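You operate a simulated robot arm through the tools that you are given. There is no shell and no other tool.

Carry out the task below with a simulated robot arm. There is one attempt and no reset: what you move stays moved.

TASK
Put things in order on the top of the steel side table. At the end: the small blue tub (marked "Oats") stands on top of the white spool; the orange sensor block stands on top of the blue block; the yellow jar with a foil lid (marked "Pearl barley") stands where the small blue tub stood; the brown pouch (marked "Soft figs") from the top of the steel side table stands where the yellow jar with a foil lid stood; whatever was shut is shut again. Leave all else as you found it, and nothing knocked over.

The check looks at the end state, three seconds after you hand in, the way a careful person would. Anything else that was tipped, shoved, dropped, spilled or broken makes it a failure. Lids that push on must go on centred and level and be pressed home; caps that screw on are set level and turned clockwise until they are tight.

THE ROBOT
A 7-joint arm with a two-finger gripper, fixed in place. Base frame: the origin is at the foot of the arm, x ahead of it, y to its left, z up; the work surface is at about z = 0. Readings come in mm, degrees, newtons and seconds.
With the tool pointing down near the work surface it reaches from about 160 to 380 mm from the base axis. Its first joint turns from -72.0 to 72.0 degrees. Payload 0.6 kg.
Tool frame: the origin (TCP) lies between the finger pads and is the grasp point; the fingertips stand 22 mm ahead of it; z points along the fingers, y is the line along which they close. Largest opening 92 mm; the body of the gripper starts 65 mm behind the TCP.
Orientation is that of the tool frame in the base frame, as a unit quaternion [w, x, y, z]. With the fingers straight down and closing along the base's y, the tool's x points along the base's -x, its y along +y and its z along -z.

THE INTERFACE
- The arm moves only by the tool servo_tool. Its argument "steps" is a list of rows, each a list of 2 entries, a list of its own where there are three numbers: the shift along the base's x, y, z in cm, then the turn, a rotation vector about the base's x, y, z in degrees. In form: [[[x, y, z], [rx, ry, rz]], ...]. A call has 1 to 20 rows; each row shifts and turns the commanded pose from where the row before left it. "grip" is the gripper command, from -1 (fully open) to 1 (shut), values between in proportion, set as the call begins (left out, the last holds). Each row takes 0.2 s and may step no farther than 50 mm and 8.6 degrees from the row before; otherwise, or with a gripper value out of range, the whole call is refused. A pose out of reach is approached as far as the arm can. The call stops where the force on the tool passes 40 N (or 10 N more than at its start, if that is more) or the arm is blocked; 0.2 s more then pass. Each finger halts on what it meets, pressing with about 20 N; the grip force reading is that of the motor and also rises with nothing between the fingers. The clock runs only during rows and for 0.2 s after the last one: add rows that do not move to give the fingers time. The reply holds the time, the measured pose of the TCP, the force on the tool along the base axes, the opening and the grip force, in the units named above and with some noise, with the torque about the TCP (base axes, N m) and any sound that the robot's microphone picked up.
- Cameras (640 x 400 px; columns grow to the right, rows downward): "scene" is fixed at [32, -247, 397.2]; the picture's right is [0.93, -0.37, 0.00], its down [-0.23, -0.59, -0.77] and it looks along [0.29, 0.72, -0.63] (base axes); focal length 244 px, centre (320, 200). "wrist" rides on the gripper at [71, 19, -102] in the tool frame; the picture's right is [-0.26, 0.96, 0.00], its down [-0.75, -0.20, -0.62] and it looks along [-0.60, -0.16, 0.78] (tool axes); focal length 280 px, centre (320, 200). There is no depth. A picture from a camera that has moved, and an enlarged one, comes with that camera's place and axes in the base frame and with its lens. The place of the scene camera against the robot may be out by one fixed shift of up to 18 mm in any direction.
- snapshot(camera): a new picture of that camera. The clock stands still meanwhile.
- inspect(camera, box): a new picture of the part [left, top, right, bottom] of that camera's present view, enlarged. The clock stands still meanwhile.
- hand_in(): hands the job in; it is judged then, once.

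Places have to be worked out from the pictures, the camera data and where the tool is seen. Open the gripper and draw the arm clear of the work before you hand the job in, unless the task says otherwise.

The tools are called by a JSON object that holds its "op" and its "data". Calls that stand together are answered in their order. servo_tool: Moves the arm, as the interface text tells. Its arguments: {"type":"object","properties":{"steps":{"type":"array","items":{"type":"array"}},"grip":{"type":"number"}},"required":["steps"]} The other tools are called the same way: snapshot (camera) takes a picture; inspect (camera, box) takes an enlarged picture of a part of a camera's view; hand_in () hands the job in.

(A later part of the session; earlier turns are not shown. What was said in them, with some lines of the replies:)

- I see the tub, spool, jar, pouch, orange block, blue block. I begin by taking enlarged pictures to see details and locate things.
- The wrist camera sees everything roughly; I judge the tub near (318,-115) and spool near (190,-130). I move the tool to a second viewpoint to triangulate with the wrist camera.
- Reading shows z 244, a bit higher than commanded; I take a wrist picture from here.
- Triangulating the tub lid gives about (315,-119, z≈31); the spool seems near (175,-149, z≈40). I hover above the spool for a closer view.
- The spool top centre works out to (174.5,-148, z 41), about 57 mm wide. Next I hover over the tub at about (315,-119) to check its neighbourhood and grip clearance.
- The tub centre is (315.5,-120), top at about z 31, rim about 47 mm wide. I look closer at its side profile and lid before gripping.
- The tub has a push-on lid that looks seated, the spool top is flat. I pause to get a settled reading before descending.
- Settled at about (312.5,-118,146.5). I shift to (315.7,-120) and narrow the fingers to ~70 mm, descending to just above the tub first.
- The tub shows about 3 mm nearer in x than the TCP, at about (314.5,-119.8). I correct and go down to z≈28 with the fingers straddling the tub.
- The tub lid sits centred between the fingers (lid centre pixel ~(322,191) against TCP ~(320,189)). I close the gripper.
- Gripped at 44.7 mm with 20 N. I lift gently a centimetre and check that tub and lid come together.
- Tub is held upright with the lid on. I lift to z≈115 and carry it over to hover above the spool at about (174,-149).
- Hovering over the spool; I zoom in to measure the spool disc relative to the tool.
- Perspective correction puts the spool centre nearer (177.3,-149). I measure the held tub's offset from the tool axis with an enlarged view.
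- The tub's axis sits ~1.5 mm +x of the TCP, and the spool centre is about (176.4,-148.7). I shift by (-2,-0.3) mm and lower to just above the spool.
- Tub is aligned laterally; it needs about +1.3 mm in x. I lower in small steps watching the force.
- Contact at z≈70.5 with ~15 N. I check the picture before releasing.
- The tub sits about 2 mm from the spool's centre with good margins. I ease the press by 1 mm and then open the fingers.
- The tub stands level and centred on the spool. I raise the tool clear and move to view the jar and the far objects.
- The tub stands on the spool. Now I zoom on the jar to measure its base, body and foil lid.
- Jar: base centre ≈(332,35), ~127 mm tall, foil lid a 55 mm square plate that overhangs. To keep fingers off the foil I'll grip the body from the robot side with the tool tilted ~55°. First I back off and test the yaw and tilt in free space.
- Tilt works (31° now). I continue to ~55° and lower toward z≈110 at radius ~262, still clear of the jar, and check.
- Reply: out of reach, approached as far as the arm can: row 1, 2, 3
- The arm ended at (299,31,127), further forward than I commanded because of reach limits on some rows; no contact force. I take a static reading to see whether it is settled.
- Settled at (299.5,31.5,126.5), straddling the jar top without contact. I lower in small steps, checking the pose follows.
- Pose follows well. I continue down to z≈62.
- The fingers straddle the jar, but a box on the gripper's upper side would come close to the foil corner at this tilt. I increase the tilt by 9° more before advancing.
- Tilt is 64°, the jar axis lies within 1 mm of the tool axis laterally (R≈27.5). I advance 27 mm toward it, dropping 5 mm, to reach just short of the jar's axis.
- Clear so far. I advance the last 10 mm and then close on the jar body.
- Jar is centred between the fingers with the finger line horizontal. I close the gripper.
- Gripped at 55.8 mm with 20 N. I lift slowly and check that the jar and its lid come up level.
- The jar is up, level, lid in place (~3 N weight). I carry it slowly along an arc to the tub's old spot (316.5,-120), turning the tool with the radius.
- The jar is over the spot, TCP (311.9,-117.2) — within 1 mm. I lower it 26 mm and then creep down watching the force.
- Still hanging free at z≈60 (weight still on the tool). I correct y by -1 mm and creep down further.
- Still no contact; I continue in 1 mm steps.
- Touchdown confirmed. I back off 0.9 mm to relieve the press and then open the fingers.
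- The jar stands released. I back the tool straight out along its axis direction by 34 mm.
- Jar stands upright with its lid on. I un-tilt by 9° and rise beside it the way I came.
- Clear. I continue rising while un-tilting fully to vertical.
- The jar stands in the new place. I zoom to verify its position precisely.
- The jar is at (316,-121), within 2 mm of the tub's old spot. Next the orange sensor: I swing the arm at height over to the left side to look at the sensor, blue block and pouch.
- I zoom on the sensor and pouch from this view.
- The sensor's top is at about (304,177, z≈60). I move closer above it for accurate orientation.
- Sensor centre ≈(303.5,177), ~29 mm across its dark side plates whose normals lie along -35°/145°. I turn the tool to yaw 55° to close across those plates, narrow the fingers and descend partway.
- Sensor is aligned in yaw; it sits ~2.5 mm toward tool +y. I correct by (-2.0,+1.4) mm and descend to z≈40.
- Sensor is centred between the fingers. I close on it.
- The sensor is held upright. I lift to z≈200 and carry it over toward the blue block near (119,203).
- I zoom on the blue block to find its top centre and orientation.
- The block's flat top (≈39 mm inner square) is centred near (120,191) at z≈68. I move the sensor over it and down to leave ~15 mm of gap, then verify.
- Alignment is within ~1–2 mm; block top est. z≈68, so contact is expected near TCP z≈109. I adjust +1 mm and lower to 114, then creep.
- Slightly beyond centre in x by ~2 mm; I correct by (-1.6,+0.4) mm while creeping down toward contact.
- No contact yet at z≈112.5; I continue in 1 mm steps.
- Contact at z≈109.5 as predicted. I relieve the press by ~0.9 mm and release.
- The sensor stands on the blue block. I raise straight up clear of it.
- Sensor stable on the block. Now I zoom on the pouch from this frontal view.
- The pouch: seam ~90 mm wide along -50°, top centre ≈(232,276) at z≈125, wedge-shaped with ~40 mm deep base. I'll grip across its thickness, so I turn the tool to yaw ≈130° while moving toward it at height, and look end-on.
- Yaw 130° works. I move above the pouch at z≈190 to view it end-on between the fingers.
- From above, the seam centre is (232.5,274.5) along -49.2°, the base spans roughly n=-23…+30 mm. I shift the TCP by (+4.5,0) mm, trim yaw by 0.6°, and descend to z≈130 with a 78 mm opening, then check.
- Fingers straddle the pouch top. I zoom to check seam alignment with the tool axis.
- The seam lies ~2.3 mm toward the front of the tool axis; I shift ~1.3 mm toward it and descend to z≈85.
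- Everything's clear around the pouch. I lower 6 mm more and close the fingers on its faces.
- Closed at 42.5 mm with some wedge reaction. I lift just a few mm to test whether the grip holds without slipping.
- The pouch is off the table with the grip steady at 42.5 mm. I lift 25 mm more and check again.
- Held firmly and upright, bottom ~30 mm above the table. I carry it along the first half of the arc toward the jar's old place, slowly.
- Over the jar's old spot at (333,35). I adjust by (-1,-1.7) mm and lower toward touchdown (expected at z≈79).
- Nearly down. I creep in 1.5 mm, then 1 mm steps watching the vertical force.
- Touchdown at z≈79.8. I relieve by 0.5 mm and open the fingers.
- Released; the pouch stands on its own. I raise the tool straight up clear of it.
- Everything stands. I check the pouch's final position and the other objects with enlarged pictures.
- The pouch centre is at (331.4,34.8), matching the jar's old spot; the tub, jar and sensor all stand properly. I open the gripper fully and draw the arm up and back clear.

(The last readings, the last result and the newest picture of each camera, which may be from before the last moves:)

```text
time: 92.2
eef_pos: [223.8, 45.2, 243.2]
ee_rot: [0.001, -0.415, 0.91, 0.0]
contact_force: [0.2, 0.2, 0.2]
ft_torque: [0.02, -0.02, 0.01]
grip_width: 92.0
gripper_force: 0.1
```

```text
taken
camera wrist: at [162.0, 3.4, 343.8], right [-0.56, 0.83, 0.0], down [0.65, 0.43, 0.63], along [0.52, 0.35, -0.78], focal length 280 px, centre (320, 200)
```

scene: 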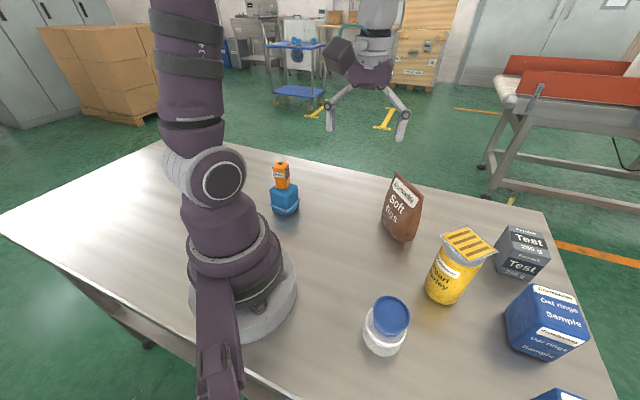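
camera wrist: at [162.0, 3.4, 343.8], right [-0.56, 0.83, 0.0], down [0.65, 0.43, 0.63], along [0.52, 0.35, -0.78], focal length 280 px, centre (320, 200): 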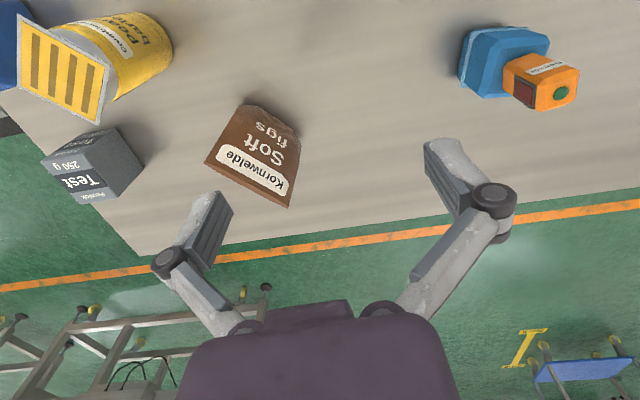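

All four items stand where they should, upright and with lids on; nothing else was disturbed, the gripper is open and the arm is clear. I hand the job in.

{"op": "hand_in", "data": {}}

```text
The job is handed in.
```

The table is set in order as asked, and I've handed the job in. I haven't seen a result from the check.

- **Oats tub:** it stands level on the white spool with its lid on, about 1 to 2 mm off the spool's centre.
- **Orange sensor:** it stands on the flat top of the blue block, close to the middle.
- **Pearl barley jar:** it stands within about 2 mm of where the tub stood, upright and with its foil lid in place. It was turned about 27 degrees on the way.
- **Soft figs pouch:** it stands within about 1 mm of where the jar stood. It was turned about 44 degrees on the way.

I didn't open anything, so nothing had to be shut again. In the last pictures nothing was tipped, and I saw no change in the other boxes. The gripper is open and the arm is drawn clear.
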